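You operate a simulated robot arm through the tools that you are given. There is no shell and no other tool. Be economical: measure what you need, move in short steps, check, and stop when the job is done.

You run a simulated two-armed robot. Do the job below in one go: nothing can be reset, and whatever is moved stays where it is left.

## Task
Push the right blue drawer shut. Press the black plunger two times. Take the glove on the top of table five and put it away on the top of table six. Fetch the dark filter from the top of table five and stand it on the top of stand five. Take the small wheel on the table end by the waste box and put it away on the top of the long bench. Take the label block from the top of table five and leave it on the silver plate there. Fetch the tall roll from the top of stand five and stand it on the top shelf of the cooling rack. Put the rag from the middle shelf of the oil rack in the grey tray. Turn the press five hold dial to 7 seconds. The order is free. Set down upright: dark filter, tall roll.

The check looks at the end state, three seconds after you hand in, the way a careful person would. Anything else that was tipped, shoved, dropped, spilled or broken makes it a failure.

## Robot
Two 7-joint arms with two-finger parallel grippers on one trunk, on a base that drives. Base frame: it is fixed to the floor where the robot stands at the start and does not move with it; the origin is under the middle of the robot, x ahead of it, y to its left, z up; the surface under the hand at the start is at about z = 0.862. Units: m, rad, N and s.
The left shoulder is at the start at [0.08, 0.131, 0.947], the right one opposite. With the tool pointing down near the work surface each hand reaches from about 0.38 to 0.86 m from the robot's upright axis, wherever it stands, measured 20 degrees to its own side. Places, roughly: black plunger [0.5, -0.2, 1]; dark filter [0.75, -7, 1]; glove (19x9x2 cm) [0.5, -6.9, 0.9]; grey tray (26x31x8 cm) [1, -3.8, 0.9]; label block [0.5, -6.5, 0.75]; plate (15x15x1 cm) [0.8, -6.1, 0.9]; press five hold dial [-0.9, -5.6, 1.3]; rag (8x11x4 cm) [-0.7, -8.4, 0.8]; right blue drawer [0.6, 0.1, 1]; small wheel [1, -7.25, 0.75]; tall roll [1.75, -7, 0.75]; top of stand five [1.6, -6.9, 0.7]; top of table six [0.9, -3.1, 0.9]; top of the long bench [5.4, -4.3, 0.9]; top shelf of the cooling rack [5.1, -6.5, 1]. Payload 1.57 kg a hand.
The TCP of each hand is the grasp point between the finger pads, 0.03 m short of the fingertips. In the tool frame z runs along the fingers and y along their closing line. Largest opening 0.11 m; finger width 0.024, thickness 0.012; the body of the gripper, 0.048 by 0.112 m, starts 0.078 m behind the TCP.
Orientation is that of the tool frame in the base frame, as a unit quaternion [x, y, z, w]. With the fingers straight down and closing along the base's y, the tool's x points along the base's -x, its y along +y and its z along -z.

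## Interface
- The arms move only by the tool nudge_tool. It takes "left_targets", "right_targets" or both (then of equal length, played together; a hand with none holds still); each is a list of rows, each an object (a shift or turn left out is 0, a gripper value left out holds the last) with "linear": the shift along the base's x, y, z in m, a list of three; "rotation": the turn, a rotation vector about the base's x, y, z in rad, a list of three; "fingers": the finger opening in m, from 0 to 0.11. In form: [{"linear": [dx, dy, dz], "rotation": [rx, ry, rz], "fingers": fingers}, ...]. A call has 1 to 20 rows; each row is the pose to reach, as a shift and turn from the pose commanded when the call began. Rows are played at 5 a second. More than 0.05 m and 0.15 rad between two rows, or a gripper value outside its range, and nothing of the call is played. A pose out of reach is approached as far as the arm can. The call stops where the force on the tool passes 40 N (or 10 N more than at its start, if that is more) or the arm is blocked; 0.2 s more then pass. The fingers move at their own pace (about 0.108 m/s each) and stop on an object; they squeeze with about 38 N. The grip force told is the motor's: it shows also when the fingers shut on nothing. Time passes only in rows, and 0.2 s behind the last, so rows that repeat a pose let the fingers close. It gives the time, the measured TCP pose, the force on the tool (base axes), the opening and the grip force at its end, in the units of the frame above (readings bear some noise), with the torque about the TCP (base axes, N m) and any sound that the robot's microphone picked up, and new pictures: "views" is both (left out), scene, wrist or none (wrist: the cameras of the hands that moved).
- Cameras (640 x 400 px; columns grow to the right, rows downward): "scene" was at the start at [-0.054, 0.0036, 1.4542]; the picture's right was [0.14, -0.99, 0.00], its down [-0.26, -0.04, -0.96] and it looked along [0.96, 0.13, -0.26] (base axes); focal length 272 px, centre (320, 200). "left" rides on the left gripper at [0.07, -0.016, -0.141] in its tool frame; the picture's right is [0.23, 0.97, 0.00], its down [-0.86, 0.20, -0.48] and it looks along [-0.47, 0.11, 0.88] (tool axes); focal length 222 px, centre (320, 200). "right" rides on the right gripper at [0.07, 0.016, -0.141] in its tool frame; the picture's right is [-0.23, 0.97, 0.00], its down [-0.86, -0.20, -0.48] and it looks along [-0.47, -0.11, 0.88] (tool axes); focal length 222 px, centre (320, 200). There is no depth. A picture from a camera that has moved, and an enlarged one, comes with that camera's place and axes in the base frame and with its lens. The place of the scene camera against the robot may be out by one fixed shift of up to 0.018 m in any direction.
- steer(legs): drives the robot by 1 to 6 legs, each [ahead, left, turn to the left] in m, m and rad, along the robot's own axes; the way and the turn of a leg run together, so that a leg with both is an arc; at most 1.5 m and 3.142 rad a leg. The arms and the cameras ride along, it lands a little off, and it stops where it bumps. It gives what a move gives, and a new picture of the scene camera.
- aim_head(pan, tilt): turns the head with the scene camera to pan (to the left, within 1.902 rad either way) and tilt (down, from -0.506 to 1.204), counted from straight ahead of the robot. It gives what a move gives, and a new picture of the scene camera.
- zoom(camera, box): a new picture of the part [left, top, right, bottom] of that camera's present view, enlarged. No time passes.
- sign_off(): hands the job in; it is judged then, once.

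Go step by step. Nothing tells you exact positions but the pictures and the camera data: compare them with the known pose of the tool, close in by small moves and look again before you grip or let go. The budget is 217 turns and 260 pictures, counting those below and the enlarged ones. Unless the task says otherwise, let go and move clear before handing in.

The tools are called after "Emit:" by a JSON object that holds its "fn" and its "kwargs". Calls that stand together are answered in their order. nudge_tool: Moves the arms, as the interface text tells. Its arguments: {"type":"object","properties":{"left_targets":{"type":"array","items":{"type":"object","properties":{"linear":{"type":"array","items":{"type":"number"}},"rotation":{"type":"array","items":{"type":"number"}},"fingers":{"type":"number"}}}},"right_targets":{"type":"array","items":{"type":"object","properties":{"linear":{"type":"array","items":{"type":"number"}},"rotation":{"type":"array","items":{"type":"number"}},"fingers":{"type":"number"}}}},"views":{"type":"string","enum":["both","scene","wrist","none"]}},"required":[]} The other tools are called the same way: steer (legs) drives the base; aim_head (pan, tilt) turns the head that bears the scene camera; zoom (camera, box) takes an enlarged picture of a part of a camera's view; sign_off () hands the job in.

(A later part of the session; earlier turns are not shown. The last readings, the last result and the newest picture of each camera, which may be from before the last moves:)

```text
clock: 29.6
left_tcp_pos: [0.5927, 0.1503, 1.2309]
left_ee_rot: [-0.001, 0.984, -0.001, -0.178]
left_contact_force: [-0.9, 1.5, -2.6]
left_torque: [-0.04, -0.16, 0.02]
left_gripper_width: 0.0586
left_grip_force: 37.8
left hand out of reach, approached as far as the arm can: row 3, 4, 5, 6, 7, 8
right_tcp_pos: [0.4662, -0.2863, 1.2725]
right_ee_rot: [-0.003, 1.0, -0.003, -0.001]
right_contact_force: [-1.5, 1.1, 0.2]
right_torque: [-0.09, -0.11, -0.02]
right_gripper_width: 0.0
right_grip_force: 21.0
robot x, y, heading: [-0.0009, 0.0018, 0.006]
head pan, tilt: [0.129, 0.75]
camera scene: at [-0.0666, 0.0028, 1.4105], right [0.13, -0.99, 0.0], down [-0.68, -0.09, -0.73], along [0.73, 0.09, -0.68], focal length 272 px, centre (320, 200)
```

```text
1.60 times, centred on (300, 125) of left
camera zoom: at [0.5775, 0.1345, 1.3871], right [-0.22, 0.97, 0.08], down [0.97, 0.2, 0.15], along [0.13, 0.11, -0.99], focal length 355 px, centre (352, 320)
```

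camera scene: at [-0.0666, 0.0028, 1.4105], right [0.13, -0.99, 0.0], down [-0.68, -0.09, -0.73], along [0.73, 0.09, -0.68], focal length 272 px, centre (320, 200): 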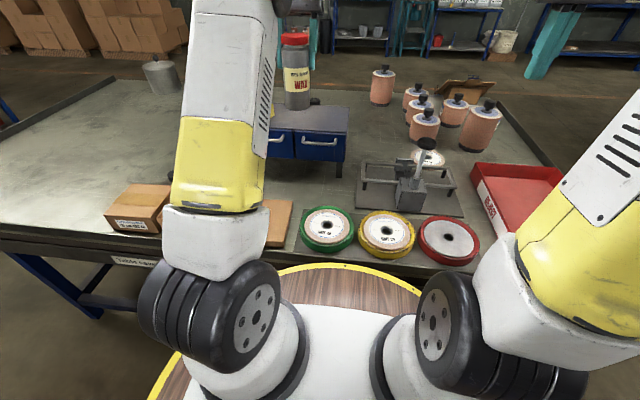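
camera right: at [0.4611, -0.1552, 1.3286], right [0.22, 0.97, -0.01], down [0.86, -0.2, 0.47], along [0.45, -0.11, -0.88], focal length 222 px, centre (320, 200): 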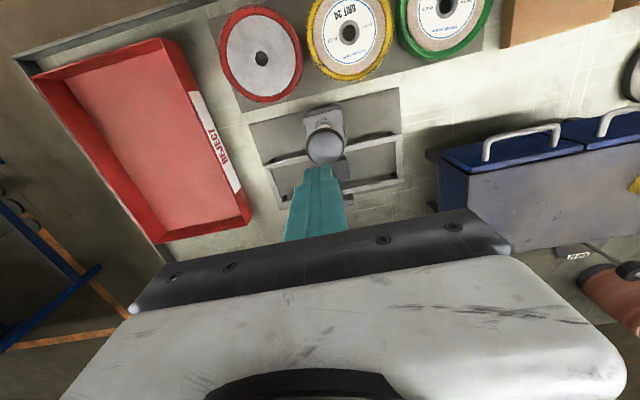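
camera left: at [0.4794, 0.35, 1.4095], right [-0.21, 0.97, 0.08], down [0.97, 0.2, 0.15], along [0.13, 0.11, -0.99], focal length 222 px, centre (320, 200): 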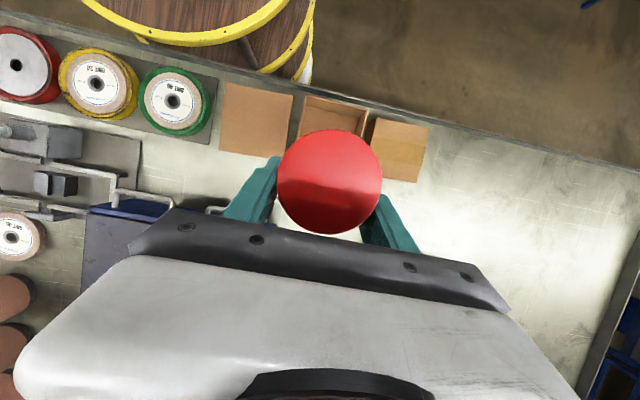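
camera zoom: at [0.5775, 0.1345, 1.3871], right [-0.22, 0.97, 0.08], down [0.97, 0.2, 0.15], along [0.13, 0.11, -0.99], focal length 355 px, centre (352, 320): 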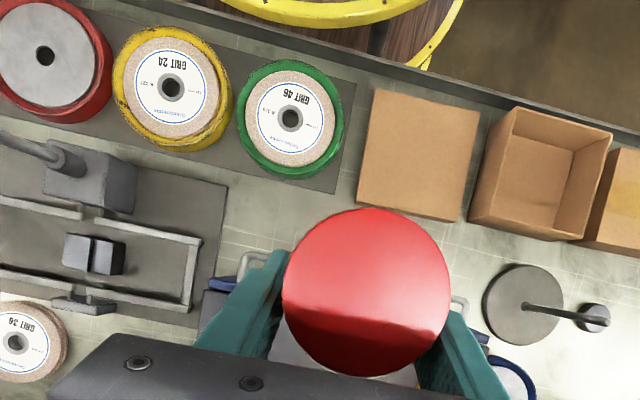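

The back-leaning wrist can't reach the cabinet top. I'll rather stand the wax bottle on the bare table on the left, about [0.46,0.52].

Emit:
{"fn": "nudge_tool", "kwargs": {"left_targets": [{"linear": [-0.02, 0.035, 0.0]}, {"linear": [-0.045, 0.07, 0.02], "rotation": [0, 0, 0.05]}, {"linear": [-0.07, 0.105, 0.04], "rotation": [0, 0, 0.1]}, {"linear": [-0.09, 0.145, 0.05], "rotation": [0, 0, 0.2]}, {"linear": [-0.115, 0.185, 0.05], "rotation": [0, 0, 0.3]}, {"linear": [-0.14, 0.22, 0.05], "rotation": [0, 0, 0.4]}, {"linear": [-0.165, 0.26, 0.05], "rotation": [0, 0, 0.5]}, {"linear": [-0.19, 0.3, 0.05], "rotation": [0, 0, 0.6]}, {"linear": [-0.21, 0.34, 0.05], "rotation": [0, 0, 0.6]}, {"linear": [-0.23, 0.375, 0.05], "rotation": [0, 0, 0.6]}, {"linear": [-0.25, 0.41, 0.05], "rotation": [0, 0, 0.6]}, {"linear": [-0.25, 0.41, 0.05], "rotation": [0, 0, 0.6]}], "views": "both"}}

```text
clock: 32.1
left_tcp_pos: [0.3561, 0.531, 1.2788]
left_ee_rot: [-0.29, 0.94, -0.052, -0.169]
left_contact_force: [0.1, 0.4, -3.8]
left_torque: [0.04, -0.06, 0.01]
left_gripper_width: 0.0588
left_grip_force: 38.3
left hand out of reach, approached as far as the arm can: row 11, 12
right_tcp_pos: [0.4678, -0.287, 1.2707]
right_ee_rot: [-0.002, 1.0, -0.002, -0.001]
right_contact_force: [-0.1, -0.8, 0.5]
right_torque: [0.0, -0.02, 0.0]
right_gripper_width: 0.0
right_grip_force: 21.2
robot x, y, heading: [0.0011, 0.0003, -0.0]
head pan, tilt: [0.129, 0.75]
camera scene: at [-0.0649, 0.0017, 1.4106], right [0.13, -0.99, 0.0], down [-0.68, -0.09, -0.73], along [0.73, 0.09, -0.68], focal length 272 px, centre (320, 200)
camera left: at [0.3519, 0.5092, 1.4349], right [-0.72, 0.68, 0.08], down [0.69, 0.71, 0.15], along [0.05, 0.16, -0.99], focal length 222 px, centre (320, 200)
```

scene: 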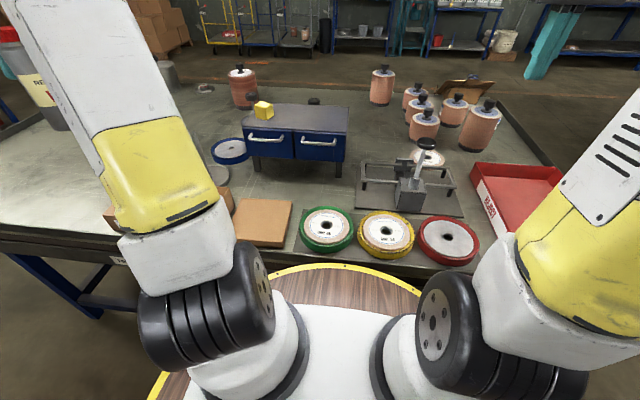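
left: 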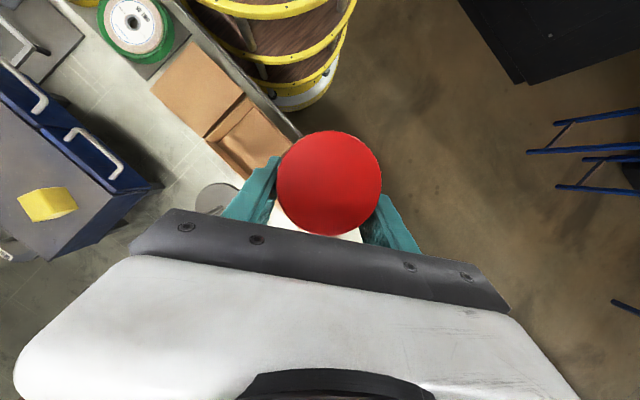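

I'll go lower and outward to a bare spot near [0.51,0.58], clear of the boxes and the pole stand.

Emit:
{"fn": "nudge_tool", "kwargs": {"left_targets": [{"linear": [0.02, 0.01, -0.04]}, {"linear": [0.045, 0.02, -0.08]}, {"linear": [0.07, 0.03, -0.12]}, {"linear": [0.095, 0.04, -0.155]}, {"linear": [0.12, 0.05, -0.185]}, {"linear": [0.15, 0.055, -0.21]}, {"linear": [0.15, 0.055, -0.21]}], "views": "wrist"}}

Emit:
{"fn": "aim_head", "kwargs": {"pan": 0.8, "tilt": 0.7}}

```text
clock: 33.8
left_tcp_pos: [0.5096, 0.5874, 1.067]
left_ee_rot: [-0.291, 0.94, -0.054, -0.171]
left_contact_force: [-0.2, 0.3, -5.0]
left_torque: [0.07, -0.04, 0.0]
left_gripper_width: 0.0585
left_grip_force: 38.3
right_tcp_pos: [0.4666, -0.2856, 1.2692]
right_ee_rot: [-0.001, 1.0, -0.001, -0.002]
right_contact_force: [-0.4, -0.2, 0.8]
right_torque: [0.01, -0.02, 0.0]
right_gripper_width: 0.0001
right_grip_force: 21.3
robot x, y, heading: [-0.0008, 0.0017, 0.006]
head pan, tilt: [0.129, 0.75]
camera left: at [0.5051, 0.5657, 1.2247], right [-0.73, 0.68, 0.08], down [0.69, 0.71, 0.15], along [0.04, 0.16, -0.99], focal length 222 px, centre (320, 200)
```

left: 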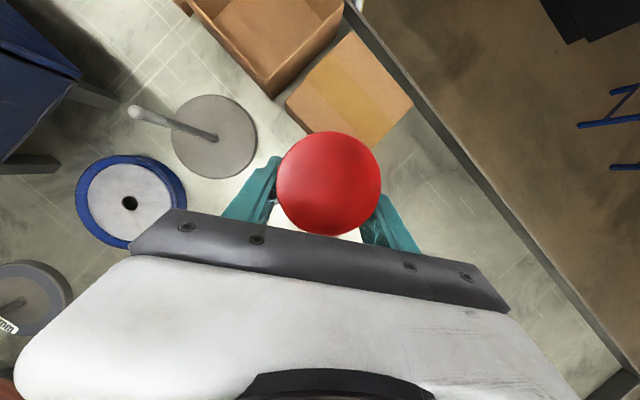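

```text
clock: 34.8
left_tcp_pos: [0.5086, 0.5862, 1.068]
left_ee_rot: [-0.29, 0.94, -0.052, -0.17]
left_contact_force: [-0.9, 0.1, -3.9]
left_torque: [0.01, -0.03, 0.0]
left_gripper_width: 0.0586
left_grip_force: 38.4
right_tcp_pos: [0.4674, -0.2871, 1.2697]
right_ee_rot: [-0.001, 1.0, -0.002, -0.002]
right_contact_force: [0.1, -0.4, 0.1]
right_torque: [0.0, -0.01, 0.02]
right_gripper_width: 0.0
right_grip_force: 22.1
robot x, y, heading: [-0.0028, 0.0027, -0.0]
head pan, tilt: [0.799, 0.7]
camera scene: at [-0.0877, 0.0519, 1.4148], right [0.72, -0.7, 0.0], down [-0.45, -0.46, -0.76], along [0.53, 0.55, -0.64], focal length 272 px, centre (320, 200)
```

scene: 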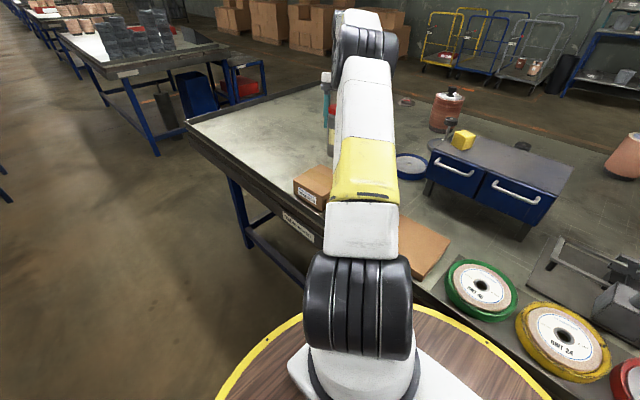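

The spot is free. Lowering until the bottle touches.

Emit:
{"fn": "nudge_tool", "kwargs": {"left_targets": [{"linear": [0.0, 0.0, -0.04]}, {"linear": [0, 0, -0.08]}, {"linear": [0, 0, -0.088]}, {"linear": [0, 0, -0.092]}, {"linear": [0, 0, -0.096]}], "views": "none"}}

Emit:
{"fn": "zoom", "kwargs": {"camera": "scene", "box": [260, 60, 420, 180]}}

```text
clock: 36.0
left_tcp_pos: [0.5074, 0.586, 0.9735]
left_ee_rot: [-0.29, 0.94, -0.052, -0.17]
left_contact_force: [0.1, -1.6, 8.9]
left_torque: [0.0, -0.21, -0.01]
left_gripper_width: 0.0586
left_grip_force: 37.9
right_tcp_pos: [0.4673, -0.287, 1.2705]
right_ee_rot: [-0.002, 1.0, -0.002, -0.002]
right_contact_force: [0.1, 0.1, -0.2]
right_torque: [-0.01, -0.01, 0.0]
right_gripper_width: 0.0
right_grip_force: 21.4
robot x, y, heading: [0.0016, 0.0001, 0.003]
head pan, tilt: [0.799, 0.7]
```

```text
3.33 times, centred on (340, 120) of scene
camera zoom: at [-0.0881, 0.0516, 1.4148], right [0.72, -0.7, 0.0], down [-0.45, -0.46, -0.77], along [0.53, 0.55, -0.64], focal length 905 px, centre (253, 467)
```

zoom: 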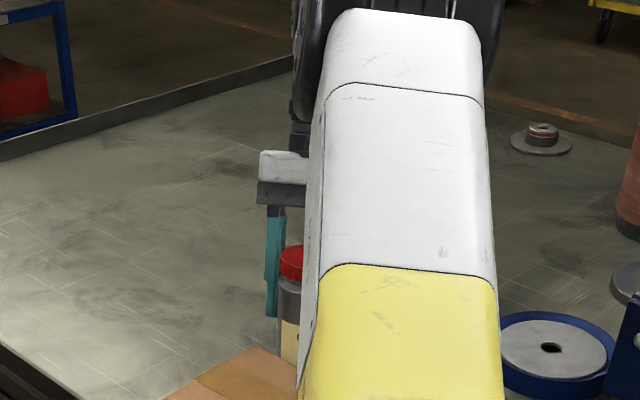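

Touching with about 13 N of load on the table. Releasing and retreating straight up.

Emit:
{"fn": "nudge_tool", "kwargs": {"left_targets": [{"linear": [0, 0, 0.002], "fingers": 0.07}, {"linear": [0, 0, 0.002], "fingers": 0.11}, {"linear": [0, 0, 0.002], "fingers": 0.11}, {"linear": [0, 0, 0.04]}, {"linear": [0, 0, 0.08]}, {"linear": [0, 0, 0.12]}, {"linear": [-0.01, -0.02, 0.16]}, {"linear": [-0.03, -0.06, 0.19]}, {"linear": [-0.05, -0.1, 0.21]}], "views": "wrist"}}

```text
refused: row 8 steps farther than a row can; nothing moved
```

Emit:
{"fn": "nudge_tool", "kwargs": {"left_targets": [{"linear": [0, 0, 0.002], "fingers": 0.07}, {"linear": [0, 0, 0.002], "fingers": 0.11}, {"linear": [0, 0, 0.002], "fingers": 0.11}, {"linear": [0, 0, 0.04]}, {"linear": [0, 0, 0.08]}, {"linear": [0, 0, 0.12]}, {"linear": [-0.01, -0.02, 0.16]}, {"linear": [-0.02, -0.05, 0.18]}, {"linear": [-0.03, -0.09, 0.2]}], "views": "wrist"}}

```text
clock: 38.0
left_tcp_pos: [0.4774, 0.496, 1.174]
left_ee_rot: [-0.29, 0.94, -0.053, -0.172]
left_contact_force: [0.6, 0.0, 0.7]
left_torque: [-0.03, 0.03, 0.03]
left_gripper_width: 0.1101
left_grip_force: 0.0
right_tcp_pos: [0.4677, -0.2869, 1.2705]
right_ee_rot: [-0.002, 1.0, -0.002, -0.002]
right_contact_force: [-0.5, 0.6, -0.3]
right_torque: [-0.01, -0.02, 0.02]
right_gripper_width: 0.0001
right_grip_force: 21.4
robot x, y, heading: [0.0008, -0.002, 0.001]
head pan, tilt: [0.799, 0.7]
camera left: at [0.4738, 0.4756, 1.3313], right [-0.72, 0.68, 0.08], down [0.69, 0.71, 0.15], along [0.04, 0.16, -0.99], focal length 222 px, centre (320, 200)
```

left: 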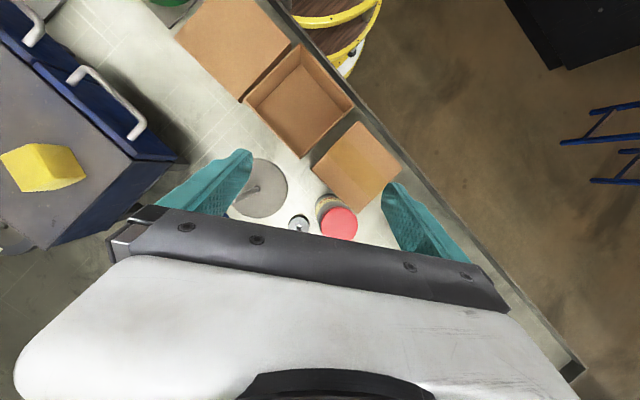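

The bottle stands upright and clear. I'll tuck the left arm in and look down the aisle to the right.

Emit:
{"fn": "nudge_tool", "kwargs": {"left_targets": [{"linear": [-0.01, -0.03, 0.03], "rotation": [0.018, -0.058, -0.099]}, {"linear": [-0.02, -0.07, 0.05], "rotation": [0.036, -0.116, -0.198]}, {"linear": [-0.03, -0.11, 0.07], "rotation": [0.054, -0.174, -0.296]}, {"linear": [-0.045, -0.15, 0.09], "rotation": [0.072, -0.232, -0.395]}, {"linear": [-0.06, -0.19, 0.11], "rotation": [0.09, -0.29, -0.494]}, {"linear": [-0.07, -0.23, 0.12], "rotation": [0.108, -0.349, -0.593]}, {"linear": [-0.077, -0.246, 0.126], "rotation": [0.108, -0.349, -0.593]}], "views": "none"}}

Emit:
{"fn": "aim_head", "kwargs": {"pan": -1.57, "tilt": 0.25}}

```text
clock: 39.6
left_tcp_pos: [0.4001, 0.2529, 1.2983]
left_ee_rot: [0.001, 1.0, 0.0, 0.0]
left_contact_force: [-1.4, 0.3, -0.2]
left_torque: [0.01, 0.02, 0.0]
left_gripper_width: 0.1101
left_grip_force: 0.0
right_tcp_pos: [0.4675, -0.2868, 1.2699]
right_ee_rot: [-0.001, 1.0, -0.002, -0.002]
right_contact_force: [0.1, -0.1, -0.8]
right_torque: [0.03, -0.01, 0.0]
right_gripper_width: 0.0
right_grip_force: 21.2
robot x, y, heading: [0.0002, -0.0008, 0.003]
head pan, tilt: [0.799, 0.7]
```

```text
clock: 41.8
left_tcp_pos: [0.3993, 0.2519, 1.2984]
left_ee_rot: [0.0, 1.0, 0.001, 0.0]
left_contact_force: [0.2, -0.4, 1.0]
left_torque: [0.03, 0.04, 0.0]
left_gripper_width: 0.11
left_grip_force: 0.0
right_tcp_pos: [0.468, -0.2865, 1.2689]
right_ee_rot: [-0.002, 1.0, -0.002, -0.002]
right_contact_force: [0.3, 0.2, -0.2]
right_torque: [-0.02, 0.0, 0.0]
right_gripper_width: 0.0001
right_grip_force: 21.3
robot x, y, heading: [0.0015, -0.0007, 0.002]
head pan, tilt: [-1.571, 0.25]
camera scene: at [-0.1472, -0.1025, 1.4557], right [-1.0, 0.0, 0.0], down [0.0, 0.25, -0.97], along [0.0, -0.97, -0.25], focal length 272 px, centre (320, 200)
```

scene: 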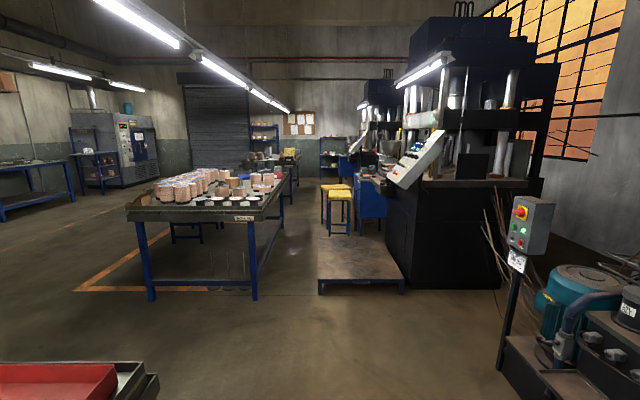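

Emit:
{"fn": "zoom", "kwargs": {"camera": "scene", "box": [40, 60, 460, 310]}}

```text
1.52 times, centred on (250, 185) of scene
camera zoom: at [-0.1472, -0.1025, 1.4557], right [-1.0, 0.0, 0.0], down [0.0, 0.25, -0.97], along [0.0, -0.97, -0.25], focal length 414 px, centre (427, 223)
```

zoom: 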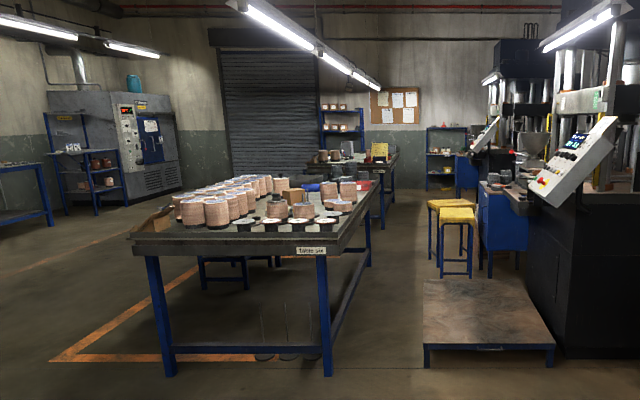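

Table six lies across at x≈0.42–1.42 from y≈-2.2 on, with a platform and presses beyond the aisle. I'll drive round its open side (x>1.6) and survey.

Emit:
{"fn": "steer", "kwargs": {"legs": [[-0.25, 0, 0], [0, -1.4, 0], [1.2, 0, 0], [1.2, 0, 0], [0, 0, -1.571]]}}

Emit:
{"fn": "aim_head", "kwargs": {"pan": 0.0, "tilt": 0.3}}

```text
clock: 65.2
left_tcp_pos: [2.388, -1.7166, 1.2988]
left_ee_rot: [0.69, 0.724, 0.0, 0.0]
left_contact_force: [-0.4, 0.5, -0.4]
left_torque: [0.03, 0.0, -0.01]
left_gripper_width: 0.1101
left_grip_force: 0.1
right_tcp_pos: [1.8519, -1.8079, 1.2689]
right_ee_rot: [0.689, 0.725, 0.0, -0.003]
right_contact_force: [0.2, 0.1, 0.0]
right_torque: [0.01, -0.01, 0.0]
right_gripper_width: 0.0
right_grip_force: 21.1
robot x, y, heading: [2.1184, -1.3274, -1.524]
head pan, tilt: [-1.571, 0.25]
camera scene: at [2.0106, -1.2015, 1.4557], right [-0.05, 1.0, 0.0], down [0.25, 0.01, -0.97], along [-0.97, -0.05, -0.25], focal length 272 px, centre (320, 200)
```

scene: 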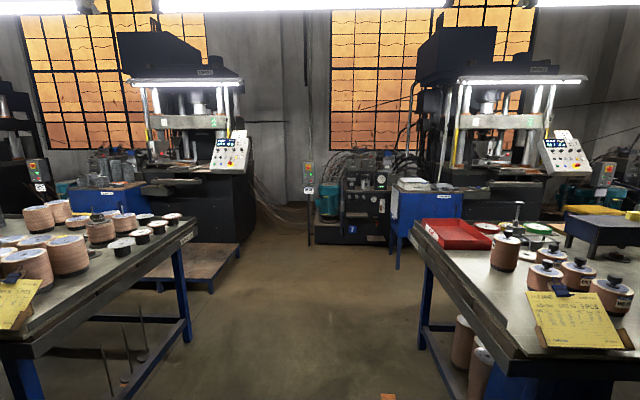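

```text
clock: 66.8
left_tcp_pos: [2.3879, -1.7157, 1.298]
left_ee_rot: [0.691, 0.723, 0.0, 0.0]
left_contact_force: [-0.2, 0.9, -0.1]
left_torque: [0.01, 0.0, 0.0]
left_gripper_width: 0.11
left_grip_force: 0.0
right_tcp_pos: [1.8515, -1.8096, 1.269]
right_ee_rot: [0.689, 0.725, 0.0, -0.002]
right_contact_force: [0.4, -0.1, -0.5]
right_torque: [0.02, -0.01, -0.02]
right_gripper_width: 0.0003
right_grip_force: 21.4
robot x, y, heading: [2.12, -1.3239, -1.523]
head pan, tilt: [0.0, 0.3]
camera scene: at [2.1082, -1.2904, 1.4509], right [-1.0, -0.05, 0.0], down [-0.01, 0.3, -0.96], along [0.04, -0.95, -0.3], focal length 272 px, centre (320, 200)
```

scene: 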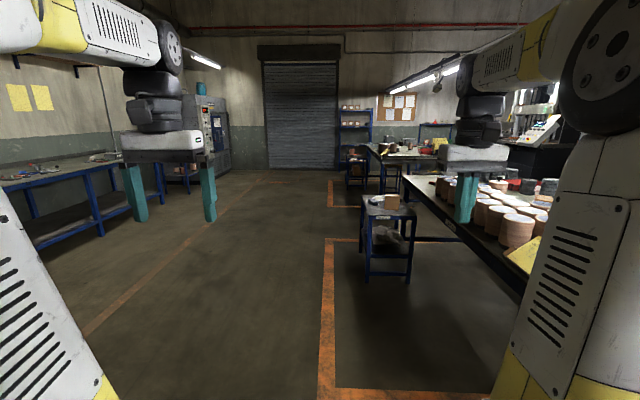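

A small stand sits beside table six. I'll drive down the lane at x≈2.6 to near table five and look there.

Emit:
{"fn": "steer", "kwargs": {"legs": [[0, 0.35, -0.048], [1.4, 0, 0], [1.4, 0, 0], [1.4, 0, 0]]}}

Emit:
{"fn": "aim_head", "kwargs": {"pan": -0.7, "tilt": 0.4}}

```text
clock: 88.9
left_tcp_pos: [2.6141, -5.9443, 1.2982]
left_ee_rot: [0.713, 0.701, 0.0, -0.001]
left_contact_force: [-0.1, -0.3, -0.1]
left_torque: [-0.01, -0.03, -0.02]
left_gripper_width: 0.1102
left_grip_force: 0.0
right_tcp_pos: [2.0721, -6.0024, 1.2706]
right_ee_rot: [0.712, 0.702, 0.001, -0.003]
right_contact_force: [-0.2, -0.4, 0.2]
right_torque: [-0.01, -0.02, -0.04]
right_gripper_width: 0.0002
right_grip_force: 20.9
robot x, y, heading: [2.3705, -5.5414, -1.585]
head pan, tilt: [0.0, 0.3]
camera scene: at [2.3628, -5.5022, 1.4509], right [-1.0, 0.02, 0.0], down [0.01, 0.3, -0.96], along [-0.02, -0.96, -0.3], focal length 272 px, centre (320, 200)
```

scene: 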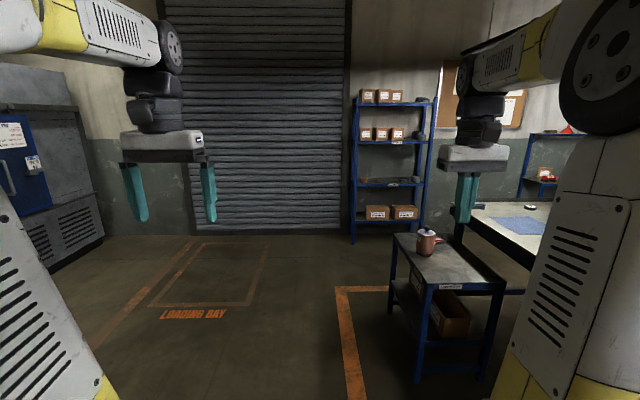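

```text
clock: 90.0
left_tcp_pos: [2.6128, -5.9451, 1.2975]
left_ee_rot: [0.713, 0.701, 0.0, -0.001]
left_contact_force: [-0.6, 0.0, -0.5]
left_torque: [0.03, 0.01, -0.01]
left_gripper_width: 0.1101
left_grip_force: 0.0
right_tcp_pos: [2.073, -6.0025, 1.27]
right_ee_rot: [0.713, 0.701, 0.001, -0.002]
right_contact_force: [-0.3, 0.4, 0.9]
right_torque: [0.02, 0.01, 0.0]
right_gripper_width: 0.0
right_grip_force: 21.5
robot x, y, heading: [2.3686, -5.5393, -1.589]
head pan, tilt: [-0.7, 0.4]
camera scene: at [2.3036, -5.4787, 1.4417], right [-0.75, 0.66, 0.0], down [0.26, 0.29, -0.92], along [-0.61, -0.69, -0.39], focal length 272 px, centre (320, 200)
```

scene: 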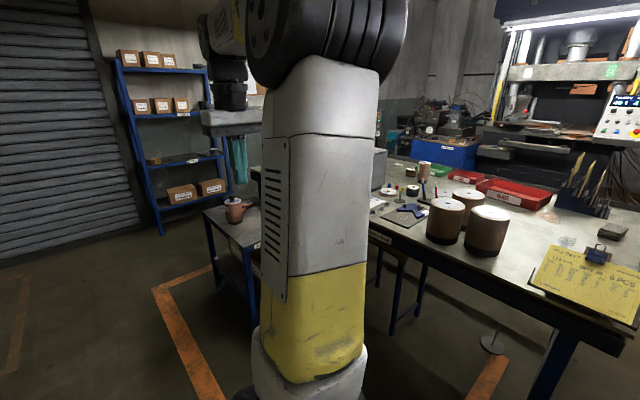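

Table five is in view but the arm hides it. I'll turn to face it (heading ≈ π).

Emit:
{"fn": "steer", "kwargs": {"legs": [[0, 0.1, -1.553], [0, 0.6, 0]]}}

Emit:
{"fn": "aim_head", "kwargs": {"pan": 0.0, "tilt": 0.45}}

```text
clock: 97.2
left_tcp_pos: [2.0359, -6.4638, 1.2992]
left_ee_rot: [1.0, 0.003, 0.001, 0.0]
left_contact_force: [-0.5, -0.1, -0.6]
left_torque: [-0.02, 0.01, -0.04]
left_gripper_width: 0.1103
left_grip_force: 0.0
right_tcp_pos: [1.9648, -5.9251, 1.2696]
right_ee_rot: [1.0, 0.005, 0.002, -0.002]
right_contact_force: [0.0, -0.9, 0.3]
right_torque: [-0.01, 0.02, -0.01]
right_gripper_width: 0.0
right_grip_force: 21.5
robot x, y, heading: [2.4368, -6.2098, -3.133]
head pan, tilt: [-0.7, 0.4]
camera scene: at [2.4962, -6.158, 1.4417], right [0.64, 0.77, 0.0], down [0.3, -0.25, -0.92], along [-0.71, 0.59, -0.39], focal length 272 px, centre (320, 200)
```

scene: 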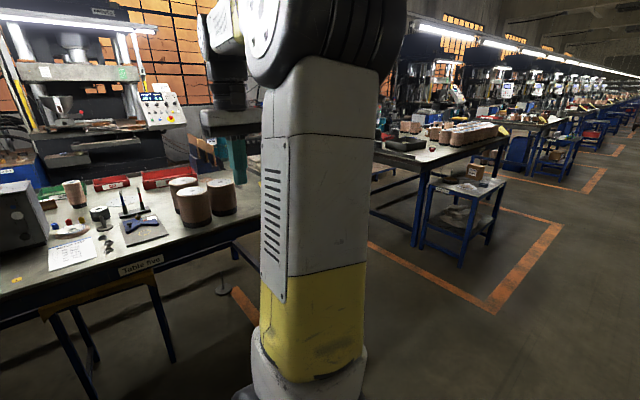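

```text
clock: 98.3
left_tcp_pos: [2.0355, -6.464, 1.2991]
left_ee_rot: [1.0, 0.003, 0.0, 0.0]
left_contact_force: [-0.3, -0.5, 0.4]
left_torque: [0.01, 0.01, 0.0]
left_gripper_width: 0.1101
left_grip_force: 0.0
right_tcp_pos: [1.9639, -5.9247, 1.2698]
right_ee_rot: [1.0, 0.006, 0.001, -0.002]
right_contact_force: [0.4, -0.3, 0.2]
right_torque: [0.02, 0.02, 0.0]
right_gripper_width: 0.0
right_grip_force: 20.9
robot x, y, heading: [2.4329, -6.2115, -3.134]
head pan, tilt: [0.0, 0.45]
camera scene: at [2.4756, -6.2178, 1.437], right [-0.01, 1.0, 0.0], down [0.44, 0.0, -0.9], along [-0.9, -0.01, -0.44], focal length 272 px, centre (320, 200)
```

scene: 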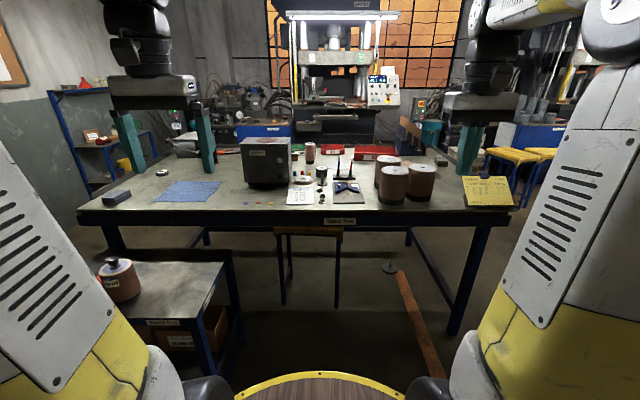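

Emit:
{"fn": "zoom", "kwargs": {"camera": "scene", "box": [60, 120, 300, 270]}}

Emit:
{"fn": "zoom", "kwargs": {"camera": "scene", "box": [230, 120, 470, 270]}}

Emit:
{"fn": "zoom", "kwargs": {"camera": "scene", "box": [270, 0, 470, 140]}}

```text
2.67 times, centred on (180, 195) of scene
camera zoom: at [2.4756, -6.2178, 1.437], right [-0.01, 1.0, 0.0], down [0.44, 0.0, -0.9], along [-0.9, -0.01, -0.44], focal length 724 px, centre (693, 213)
```

zoom: 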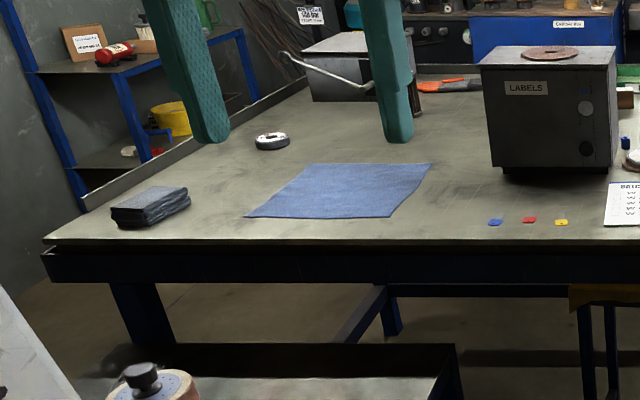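

```text
2.67 times, centred on (350, 195) of scene
camera zoom: at [2.4756, -6.2178, 1.437], right [-0.01, 1.0, 0.0], down [0.44, 0.0, -0.9], along [-0.9, -0.01, -0.44], focal length 724 px, centre (240, 213)
```

zoom: 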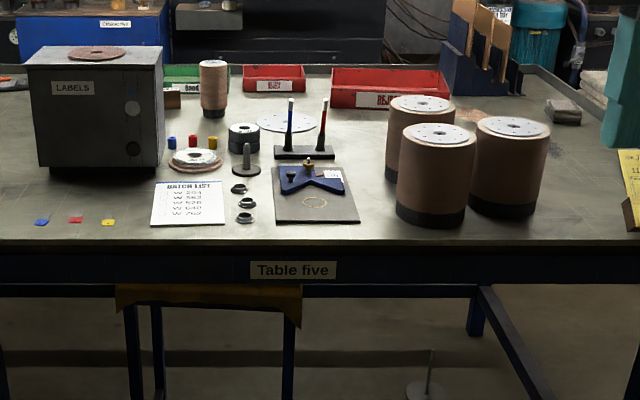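

```text
2.86 times, centred on (370, 70) of scene
camera zoom: at [2.4756, -6.2178, 1.437], right [-0.01, 1.0, 0.0], down [0.44, 0.0, -0.9], along [-0.9, -0.01, -0.44], focal length 776 px, centre (177, 571)
```

zoom: 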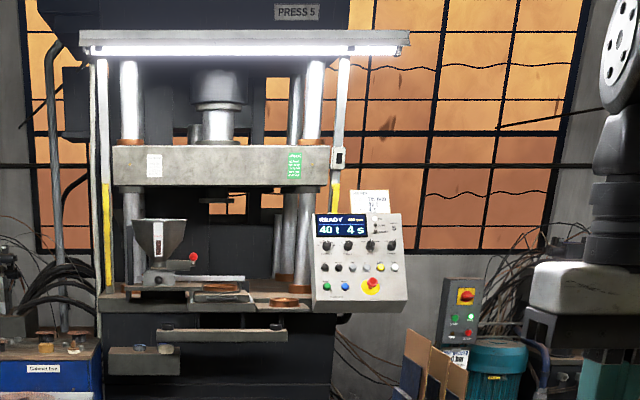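

Press five shows 4 s; the silver plate is at ≈[0.79,-6.13]; the wheel, tools and roll are seen. I'll go round through the gap between tables five and six; first move beside it and look.

Emit:
{"fn": "steer", "kwargs": {"legs": [[0, -1.42, -0.005]]}}

```text
clock: 105.3
left_tcp_pos: [2.0281, -5.0433, 1.2975]
left_ee_rot: [1.0, 0.001, 0.0, 0.0]
left_contact_force: [-0.3, 0.3, -0.6]
left_torque: [0.04, 0.0, 0.01]
left_gripper_width: 0.1101
left_grip_force: 0.1
right_tcp_pos: [1.9594, -4.5035, 1.27]
right_ee_rot: [1.0, 0.002, 0.002, -0.001]
right_contact_force: [0.3, -0.1, -0.1]
right_torque: [-0.02, 0.02, 0.01]
right_gripper_width: 0.0001
right_grip_force: 20.8
robot x, y, heading: [2.4277, -4.7882, -3.142]
head pan, tilt: [0.0, 0.45]
camera scene: at [2.4698, -4.7993, 1.437], right [0.0, 1.0, 0.0], down [0.44, 0.0, -0.9], along [-0.9, 0.0, -0.44], focal length 272 px, centre (320, 200)
```

scene: 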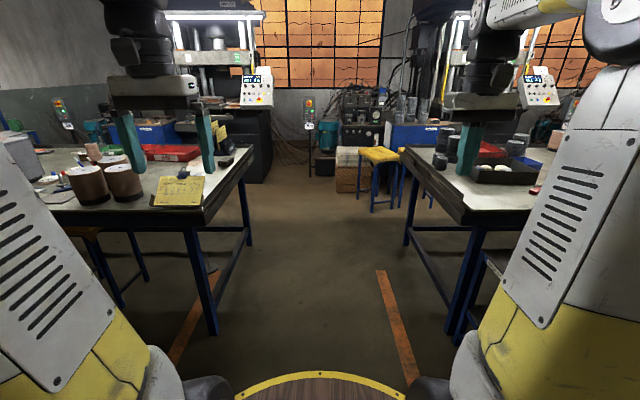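

The gap (y≈-5.26 to -4.21) is passable. Driving through into the press aisle and up to press five's panel.

Emit:
{"fn": "steer", "kwargs": {"legs": [[1.25, 0, 0], [1.25, 0.0, 0], [0, 0.8, 0]]}}

Emit:
{"fn": "aim_head", "kwargs": {"pan": 0.0, "tilt": 0.15}}

```text
clock: 121.2
left_tcp_pos: [-0.4498, -5.7955, 1.2984]
left_ee_rot: [1.0, -0.021, 0.0, 0.0]
left_contact_force: [-0.5, -0.1, -0.4]
left_torque: [0.0, -0.01, 0.03]
left_gripper_width: 0.1099
left_grip_force: 0.1
right_tcp_pos: [-0.4927, -5.2511, 1.2699]
right_ee_rot: [1.0, -0.019, 0.002, -0.001]
right_contact_force: [-0.2, 0.8, -0.8]
right_torque: [-0.03, 0.03, 0.01]
right_gripper_width: 0.0
right_grip_force: 21.3
robot x, y, heading: [-0.0414, -5.5589, 3.098]
head pan, tilt: [0.0, 0.45]
camera scene: at [0.0026, -5.5701, 1.437], right [0.04, 1.0, 0.0], down [0.43, -0.02, -0.9], along [-0.9, 0.04, -0.44], focal length 272 px, centre (320, 200)
```

scene: 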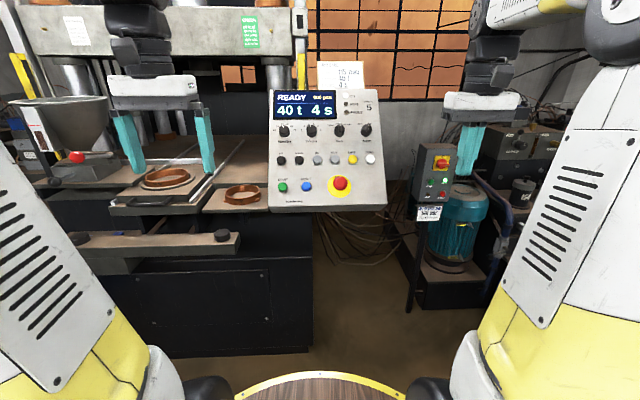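

```text
clock: 122.0
left_tcp_pos: [-0.4496, -5.794, 1.2972]
left_ee_rot: [1.0, -0.021, 0.001, 0.0]
left_contact_force: [-0.2, 0.2, -0.2]
left_torque: [0.01, 0.02, 0.02]
left_gripper_width: 0.1098
left_grip_force: 0.0
right_tcp_pos: [-0.4943, -5.2535, 1.2696]
right_ee_rot: [1.0, -0.019, 0.001, -0.002]
right_contact_force: [0.2, -0.5, 0.3]
right_torque: [0.02, -0.03, 0.0]
right_gripper_width: 0.0
right_grip_force: 21.1
robot x, y, heading: [-0.0412, -5.5607, 3.099]
head pan, tilt: [0.0, 0.15]
camera scene: at [0.0018, -5.5701, 1.4648], right [0.04, 1.0, 0.0], down [0.15, -0.01, -0.99], along [-0.99, 0.04, -0.15], focal length 272 px, centre (320, 200)
```

scene: 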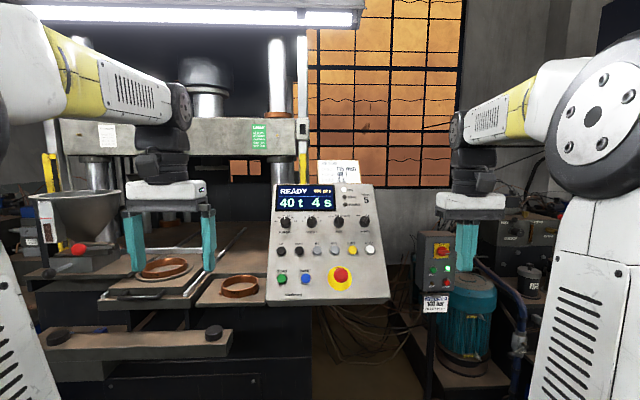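

Emit:
{"fn": "zoom", "kwargs": {"camera": "scene", "box": [264, 150, 394, 240]}}

```text
4.44 times, centred on (329, 195) of scene
camera zoom: at [0.0018, -5.5701, 1.4648], right [0.04, 1.0, 0.0], down [0.15, -0.01, -0.99], along [-0.99, 0.04, -0.15], focal length 1207 px, centre (280, 222)
```

zoom: 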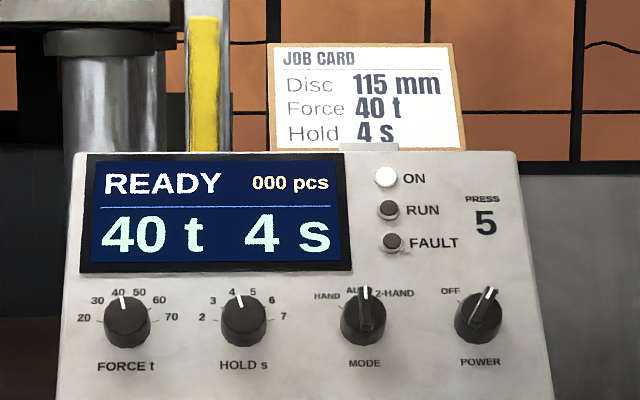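

The hold knob is the second one, at 4; it must turn clockwise by three marks (about 108°). I'll bring the left hand, pitched toward the panel, near it for a close look.

Emit:
{"fn": "nudge_tool", "kwargs": {"left_targets": [{"linear": [-0.03, 0.028, 0.01], "rotation": [0, 0.13, 0]}, {"linear": [-0.06, 0.056, 0.02], "rotation": [0, 0.26, 0]}, {"linear": [-0.09, 0.084, 0.03], "rotation": [0, 0.39, 0]}, {"linear": [-0.12, 0.112, 0.04], "rotation": [0, 0.52, 0]}, {"linear": [-0.15, 0.14, 0.05], "rotation": [0, 0.65, 0]}, {"linear": [-0.18, 0.168, 0.05], "rotation": [0, 0.78, 0]}, {"linear": [-0.21, 0.196, 0.05], "rotation": [0, 0.91, 0]}, {"linear": [-0.24, 0.215, 0.05], "rotation": [0, 1.04, 0], "fingers": 0.07}, {"linear": [-0.27, 0.231, 0.05], "rotation": [0, 1.047, 0], "fingers": 0.07}], "views": "both"}}

```text
clock: 124.0
left_tcp_pos: [-0.7193, -5.5635, 1.3488]
left_ee_rot: [0.866, -0.018, -0.5, 0.01]
left_contact_force: [0.3, 0.0, 0.6]
left_torque: [-0.01, -0.02, -0.03]
left_gripper_width: 0.0701
left_grip_force: 0.0
right_tcp_pos: [-0.4938, -5.2515, 1.2688]
right_ee_rot: [1.0, -0.019, 0.002, -0.001]
right_contact_force: [1.2, -1.0, 0.6]
right_torque: [-0.01, 0.03, 0.0]
right_gripper_width: 0.0
right_grip_force: 21.3
robot x, y, heading: [-0.0414, -5.5603, 3.103]
head pan, tilt: [0.0, 0.15]
camera scene: at [0.0021, -5.5703, 1.4649], right [0.04, 1.0, 0.0], down [0.15, -0.01, -0.99], along [-0.99, 0.04, -0.15], focal length 272 px, centre (320, 200)
camera left: at [-0.5613, -5.5503, 1.3588], right [0.09, -0.98, -0.16], down [-0.02, -0.16, 0.99], along [-1.0, -0.09, -0.03], focal length 222 px, centre (320, 200)
```

scene: 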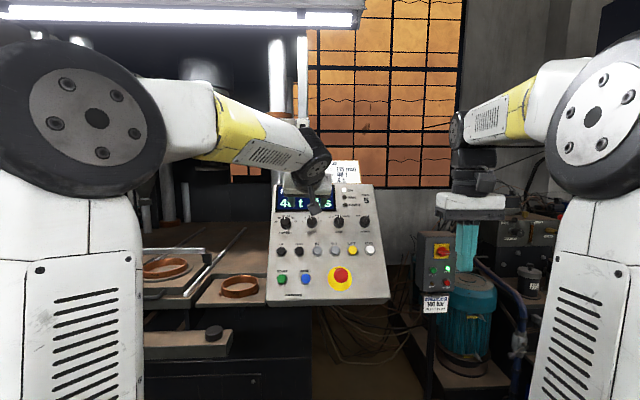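
left: 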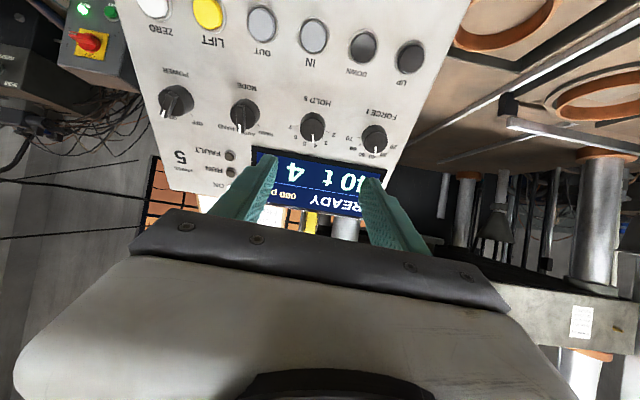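

Knob near [-0.84,-5.555,1.26] but depth is uncertain; a second view from a shifted hand settles it.

Emit:
{"fn": "nudge_tool", "kwargs": {"left_targets": [{"linear": [0.02, 0.002, -0.04]}, {"linear": [0.03, 0.004, -0.08]}], "views": "wrist"}}

```text
clock: 124.6
left_tcp_pos: [-0.6889, -5.5572, 1.2695]
left_ee_rot: [0.866, -0.019, -0.5, 0.01]
left_contact_force: [0.0, 0.0, -0.9]
left_torque: [0.0, -0.02, 0.01]
left_gripper_width: 0.0702
left_grip_force: 0.0
right_tcp_pos: [-0.4933, -5.2516, 1.27]
right_ee_rot: [1.0, -0.02, 0.001, -0.002]
right_contact_force: [0.1, -0.6, -0.3]
right_torque: [-0.01, -0.01, 0.05]
right_gripper_width: 0.0003
right_grip_force: 21.3
robot x, y, heading: [-0.0388, -5.5617, 3.096]
head pan, tilt: [0.0, 0.15]
camera left: at [-0.5316, -5.5446, 1.2792], right [0.09, -0.98, -0.16], down [-0.02, -0.16, 0.99], along [-1.0, -0.09, -0.03], focal length 222 px, centre (320, 200)
```

left: 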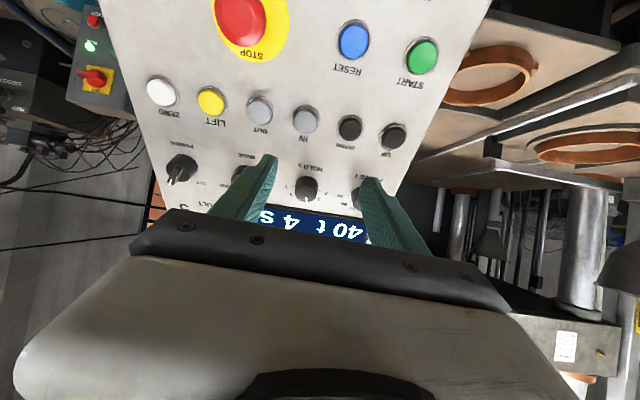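

Two views give the knob at [-0.833,-5.550,1.257] with the panel leaning about 20°. Aligning the tool to the panel's normal, then pre-rolling it counter-clockwise.

Emit:
{"fn": "nudge_tool", "kwargs": {"left_targets": [{"linear": [-0.02, 0.003, 0.01], "rotation": [0, 0.09, 0.02]}, {"linear": [-0.05, 0.007, 0.02], "rotation": [0, 0.175, 0.04]}], "views": "none"}}

Emit:
{"fn": "nudge_tool", "kwargs": {"left_targets": [{"rotation": [0.126, 0, 0.046]}, {"rotation": [0.252, 0, 0.092]}, {"rotation": [0.379, 0, 0.138]}, {"rotation": [0.505, 0, 0.184]}, {"rotation": [0.631, 0, 0.23]}, {"rotation": [0.757, 0, 0.275]}, {"rotation": [0.884, 0, 0.321]}, {"rotation": [0.884, 0, 0.321]}], "views": "wrist"}}

```text
clock: 125.2
left_tcp_pos: [-0.7394, -5.5501, 1.2887]
left_ee_rot: [0.819, 0.001, -0.574, 0.022]
left_contact_force: [-0.1, -0.3, 0.3]
left_torque: [-0.03, 0.0, -0.03]
left_gripper_width: 0.07
left_grip_force: 0.1
right_tcp_pos: [-0.4949, -5.2531, 1.2701]
right_ee_rot: [1.0, -0.02, 0.002, -0.002]
right_contact_force: [0.9, -0.6, -0.1]
right_torque: [0.06, 0.01, -0.03]
right_gripper_width: 0.0
right_grip_force: 21.6
robot x, y, heading: [-0.0383, -5.5595, 3.095]
head pan, tilt: [0.0, 0.15]
```

```text
clock: 127.0
left_tcp_pos: [-0.7388, -5.5525, 1.2884]
left_ee_rot: [0.739, 0.371, -0.508, -0.241]
left_contact_force: [-0.3, 0.7, -0.6]
left_torque: [-0.01, -0.01, 0.02]
left_gripper_width: 0.0703
left_grip_force: 0.0
right_tcp_pos: [-0.4952, -5.2528, 1.2692]
right_ee_rot: [1.0, -0.019, 0.002, -0.002]
right_contact_force: [0.8, -0.5, -0.4]
right_torque: [-0.01, -0.02, 0.01]
right_gripper_width: 0.0
right_grip_force: 21.2
robot x, y, heading: [-0.0344, -5.5613, 3.097]
head pan, tilt: [0.0, 0.15]
camera left: at [-0.5975, -5.4836, 1.3128], right [0.34, -0.41, -0.84], down [0.33, -0.79, 0.52], along [-0.88, -0.45, -0.14], focal length 222 px, centre (320, 200)
```

left: 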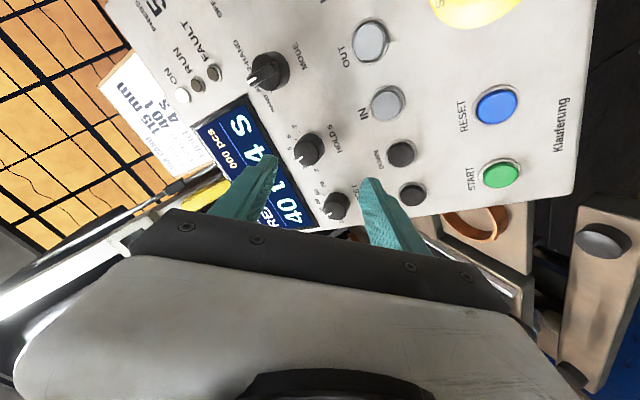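

Knob confirmed near [-0.833,-5.547,1.259]. Moving in over it.

Emit:
{"fn": "nudge_tool", "kwargs": {"left_targets": [{"linear": [-0.02, 0.003, -0.003]}, {"linear": [-0.04, 0.0055, -0.009]}, {"linear": [-0.06, 0.0055, -0.016]}, {"linear": [-0.077, 0.0055, -0.023]}], "views": "wrist"}}

Emit:
{"fn": "zoom", "kwargs": {"camera": "left", "box": [200, 60, 440, 240]}}

```text
clock: 128.0
left_tcp_pos: [-0.8176, -5.5486, 1.2677]
left_ee_rot: [0.74, 0.37, -0.507, -0.242]
left_contact_force: [0.1, 1.2, 0.3]
left_torque: [0.01, 0.0, 0.02]
left_gripper_width: 0.0704
left_grip_force: 0.0
right_tcp_pos: [-0.4936, -5.2523, 1.2694]
right_ee_rot: [1.0, -0.019, 0.001, -0.001]
right_contact_force: [0.4, -0.3, 0.2]
right_torque: [0.01, 0.0, -0.03]
right_gripper_width: 0.0002
right_grip_force: 21.9
robot x, y, heading: [-0.0384, -5.5597, 3.097]
head pan, tilt: [0.0, 0.15]
camera left: at [-0.6758, -5.4792, 1.2906], right [0.34, -0.41, -0.84], down [0.33, -0.79, 0.52], along [-0.88, -0.45, -0.14], focal length 222 px, centre (320, 200)
```

left: 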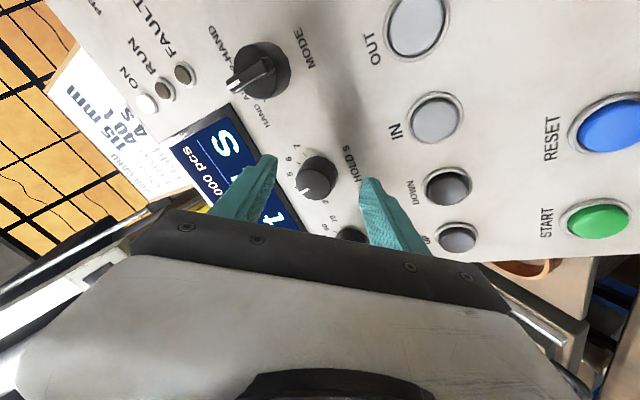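

```text
2.22 times, centred on (320, 150) of left
camera zoom: at [-0.6758, -5.4792, 1.2906], right [0.34, -0.41, -0.84], down [0.33, -0.79, 0.52], along [-0.88, -0.45, -0.14], focal length 494 px, centre (320, 311)
```

zoom: 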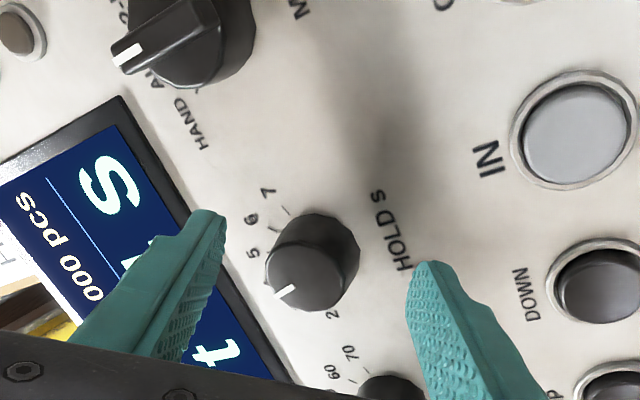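

The tips reach past the knob face; small centring shift, then grip.

Emit:
{"fn": "nudge_tool", "kwargs": {"left_targets": [{"linear": [0, 0.005, 0.004]}, {"linear": [-0.002, 0.005, 0.003], "fingers": 0.04}, {"linear": [-0.002, 0.005, 0.003], "fingers": 0.02}, {"linear": [-0.002, 0.005, 0.003], "fingers": 0.02}], "views": "wrist"}}

```text
clock: 129.0
left_tcp_pos: [-0.8178, -5.5432, 1.2671]
left_ee_rot: [0.74, 0.372, -0.506, -0.24]
left_contact_force: [18.6, -8.3, -14.5]
left_torque: [-0.21, -0.39, 0.73]
left_gripper_width: 0.0327
left_grip_force: 41.0
right_tcp_pos: [-0.4949, -5.253, 1.2706]
right_ee_rot: [1.0, -0.019, 0.002, -0.001]
right_contact_force: [-0.1, -0.3, 0.6]
right_torque: [-0.02, -0.02, -0.02]
right_gripper_width: 0.0001
right_grip_force: 21.9
robot x, y, heading: [-0.0399, -5.5585, 3.099]
head pan, tilt: [0.0, 0.15]
camera left: at [-0.6771, -5.4748, 1.2918], right [0.35, -0.41, -0.84], down [0.33, -0.79, 0.52], along [-0.88, -0.46, -0.14], focal length 222 px, centre (320, 200)
```

left: 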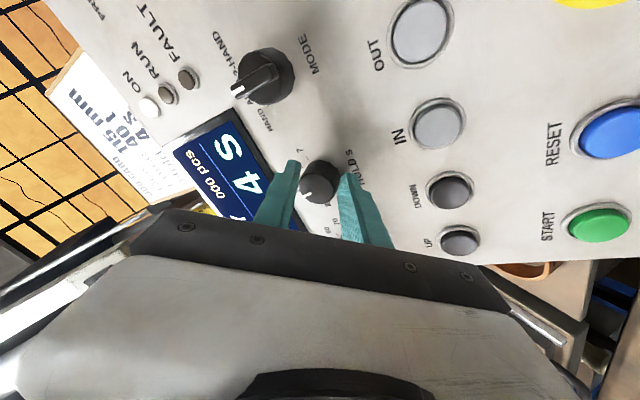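

Gripped (33 mm). Easing the side force and turning clockwise a bit over half way first.

Emit:
{"fn": "nudge_tool", "kwargs": {"left_targets": [{"linear": [0.003, -0.002, -0.003]}, {"linear": [0.003, -0.002, -0.003], "rotation": [-0.117, -0.003, -0.046]}, {"linear": [0.003, -0.002, -0.003], "rotation": [-0.234, -0.005, -0.092]}, {"linear": [0.003, -0.002, -0.003], "rotation": [-0.351, -0.008, -0.138]}, {"linear": [0.003, -0.002, -0.003], "rotation": [-0.467, -0.011, -0.184]}, {"linear": [0.003, -0.002, -0.003], "rotation": [-0.584, -0.013, -0.231]}, {"linear": [0.003, -0.002, -0.003], "rotation": [-0.701, -0.016, -0.277]}, {"linear": [0.003, -0.002, -0.003], "rotation": [-0.818, -0.019, -0.323]}, {"linear": [0.003, -0.002, -0.003], "rotation": [-0.935, -0.021, -0.369]}], "views": "wrist"}}

```text
clock: 131.0
left_tcp_pos: [-0.8177, -5.5515, 1.2646]
left_ee_rot: [0.827, -0.027, -0.56, 0.039]
left_contact_force: [9.4, -32.6, -11.9]
left_torque: [0.24, -0.14, 0.54]
left_gripper_width: 0.0315
left_grip_force: 40.8
right_tcp_pos: [-0.4938, -5.2544, 1.2706]
right_ee_rot: [1.0, -0.02, 0.002, -0.002]
right_contact_force: [0.6, -0.3, -0.3]
right_torque: [0.01, 0.01, -0.02]
right_gripper_width: 0.0
right_grip_force: 21.2
robot x, y, heading: [-0.0392, -5.557, 3.099]
head pan, tilt: [0.0, 0.15]
camera left: at [-0.6595, -5.5358, 1.2505], right [0.08, -0.99, -0.12], down [0.13, -0.11, 0.99], along [-0.99, -0.1, 0.12], focal length 222 px, centre (320, 200)
```

left: 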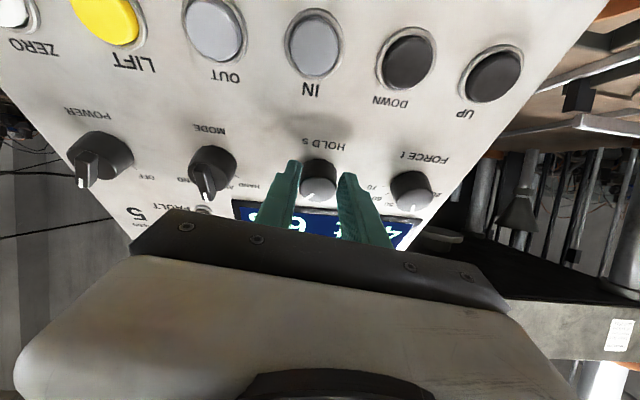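

Turning works (display about 6). I'll relieve the sideways force and turn the rest.

Emit:
{"fn": "nudge_tool", "kwargs": {"left_targets": [{"linear": [0.002, -0.004, -0.001]}, {"linear": [0.002, -0.007, -0.002]}, {"linear": [0.002, -0.007, -0.002], "rotation": [-0.117, -0.003, -0.046]}, {"linear": [0.002, -0.007, -0.002], "rotation": [-0.234, -0.005, -0.092]}, {"linear": [0.002, -0.006, -0.001], "rotation": [-0.351, -0.008, -0.138]}], "views": "none"}}

Emit:
{"fn": "zoom", "kwargs": {"camera": "left", "box": [180, 120, 460, 280]}}

```text
clock: 132.2
left_tcp_pos: [-0.8147, -5.5548, 1.2652]
left_ee_rot: [0.806, -0.182, -0.545, 0.143]
left_contact_force: [-13.9, -24.6, 7.3]
left_torque: [0.48, 0.62, 0.23]
left_gripper_width: 0.0315
left_grip_force: 40.3
right_tcp_pos: [-0.4951, -5.2546, 1.2699]
right_ee_rot: [1.0, -0.019, 0.002, -0.003]
right_contact_force: [-0.6, -0.3, 0.1]
right_torque: [-0.01, 0.01, 0.01]
right_gripper_width: 0.0001
right_grip_force: 21.2
robot x, y, heading: [-0.0413, -5.5567, 3.099]
head pan, tilt: [0.0, 0.15]
```

```text
2.29 times, centred on (320, 200) of left
camera zoom: at [-0.6573, -5.5667, 1.2528], right [-0.06, -0.97, 0.23], down [0.13, 0.22, 0.97], along [-0.99, 0.09, 0.11], focal length 508 px, centre (320, 200)
```

zoom: 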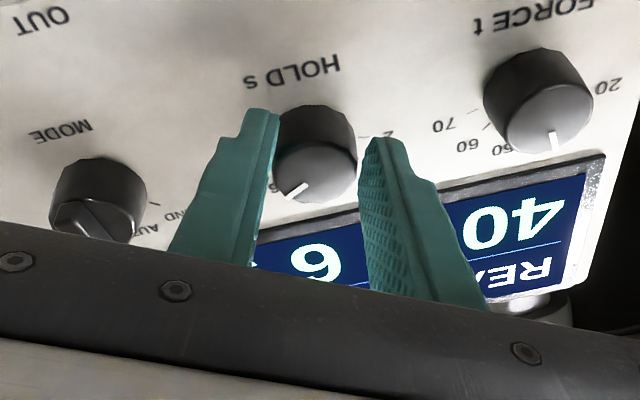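

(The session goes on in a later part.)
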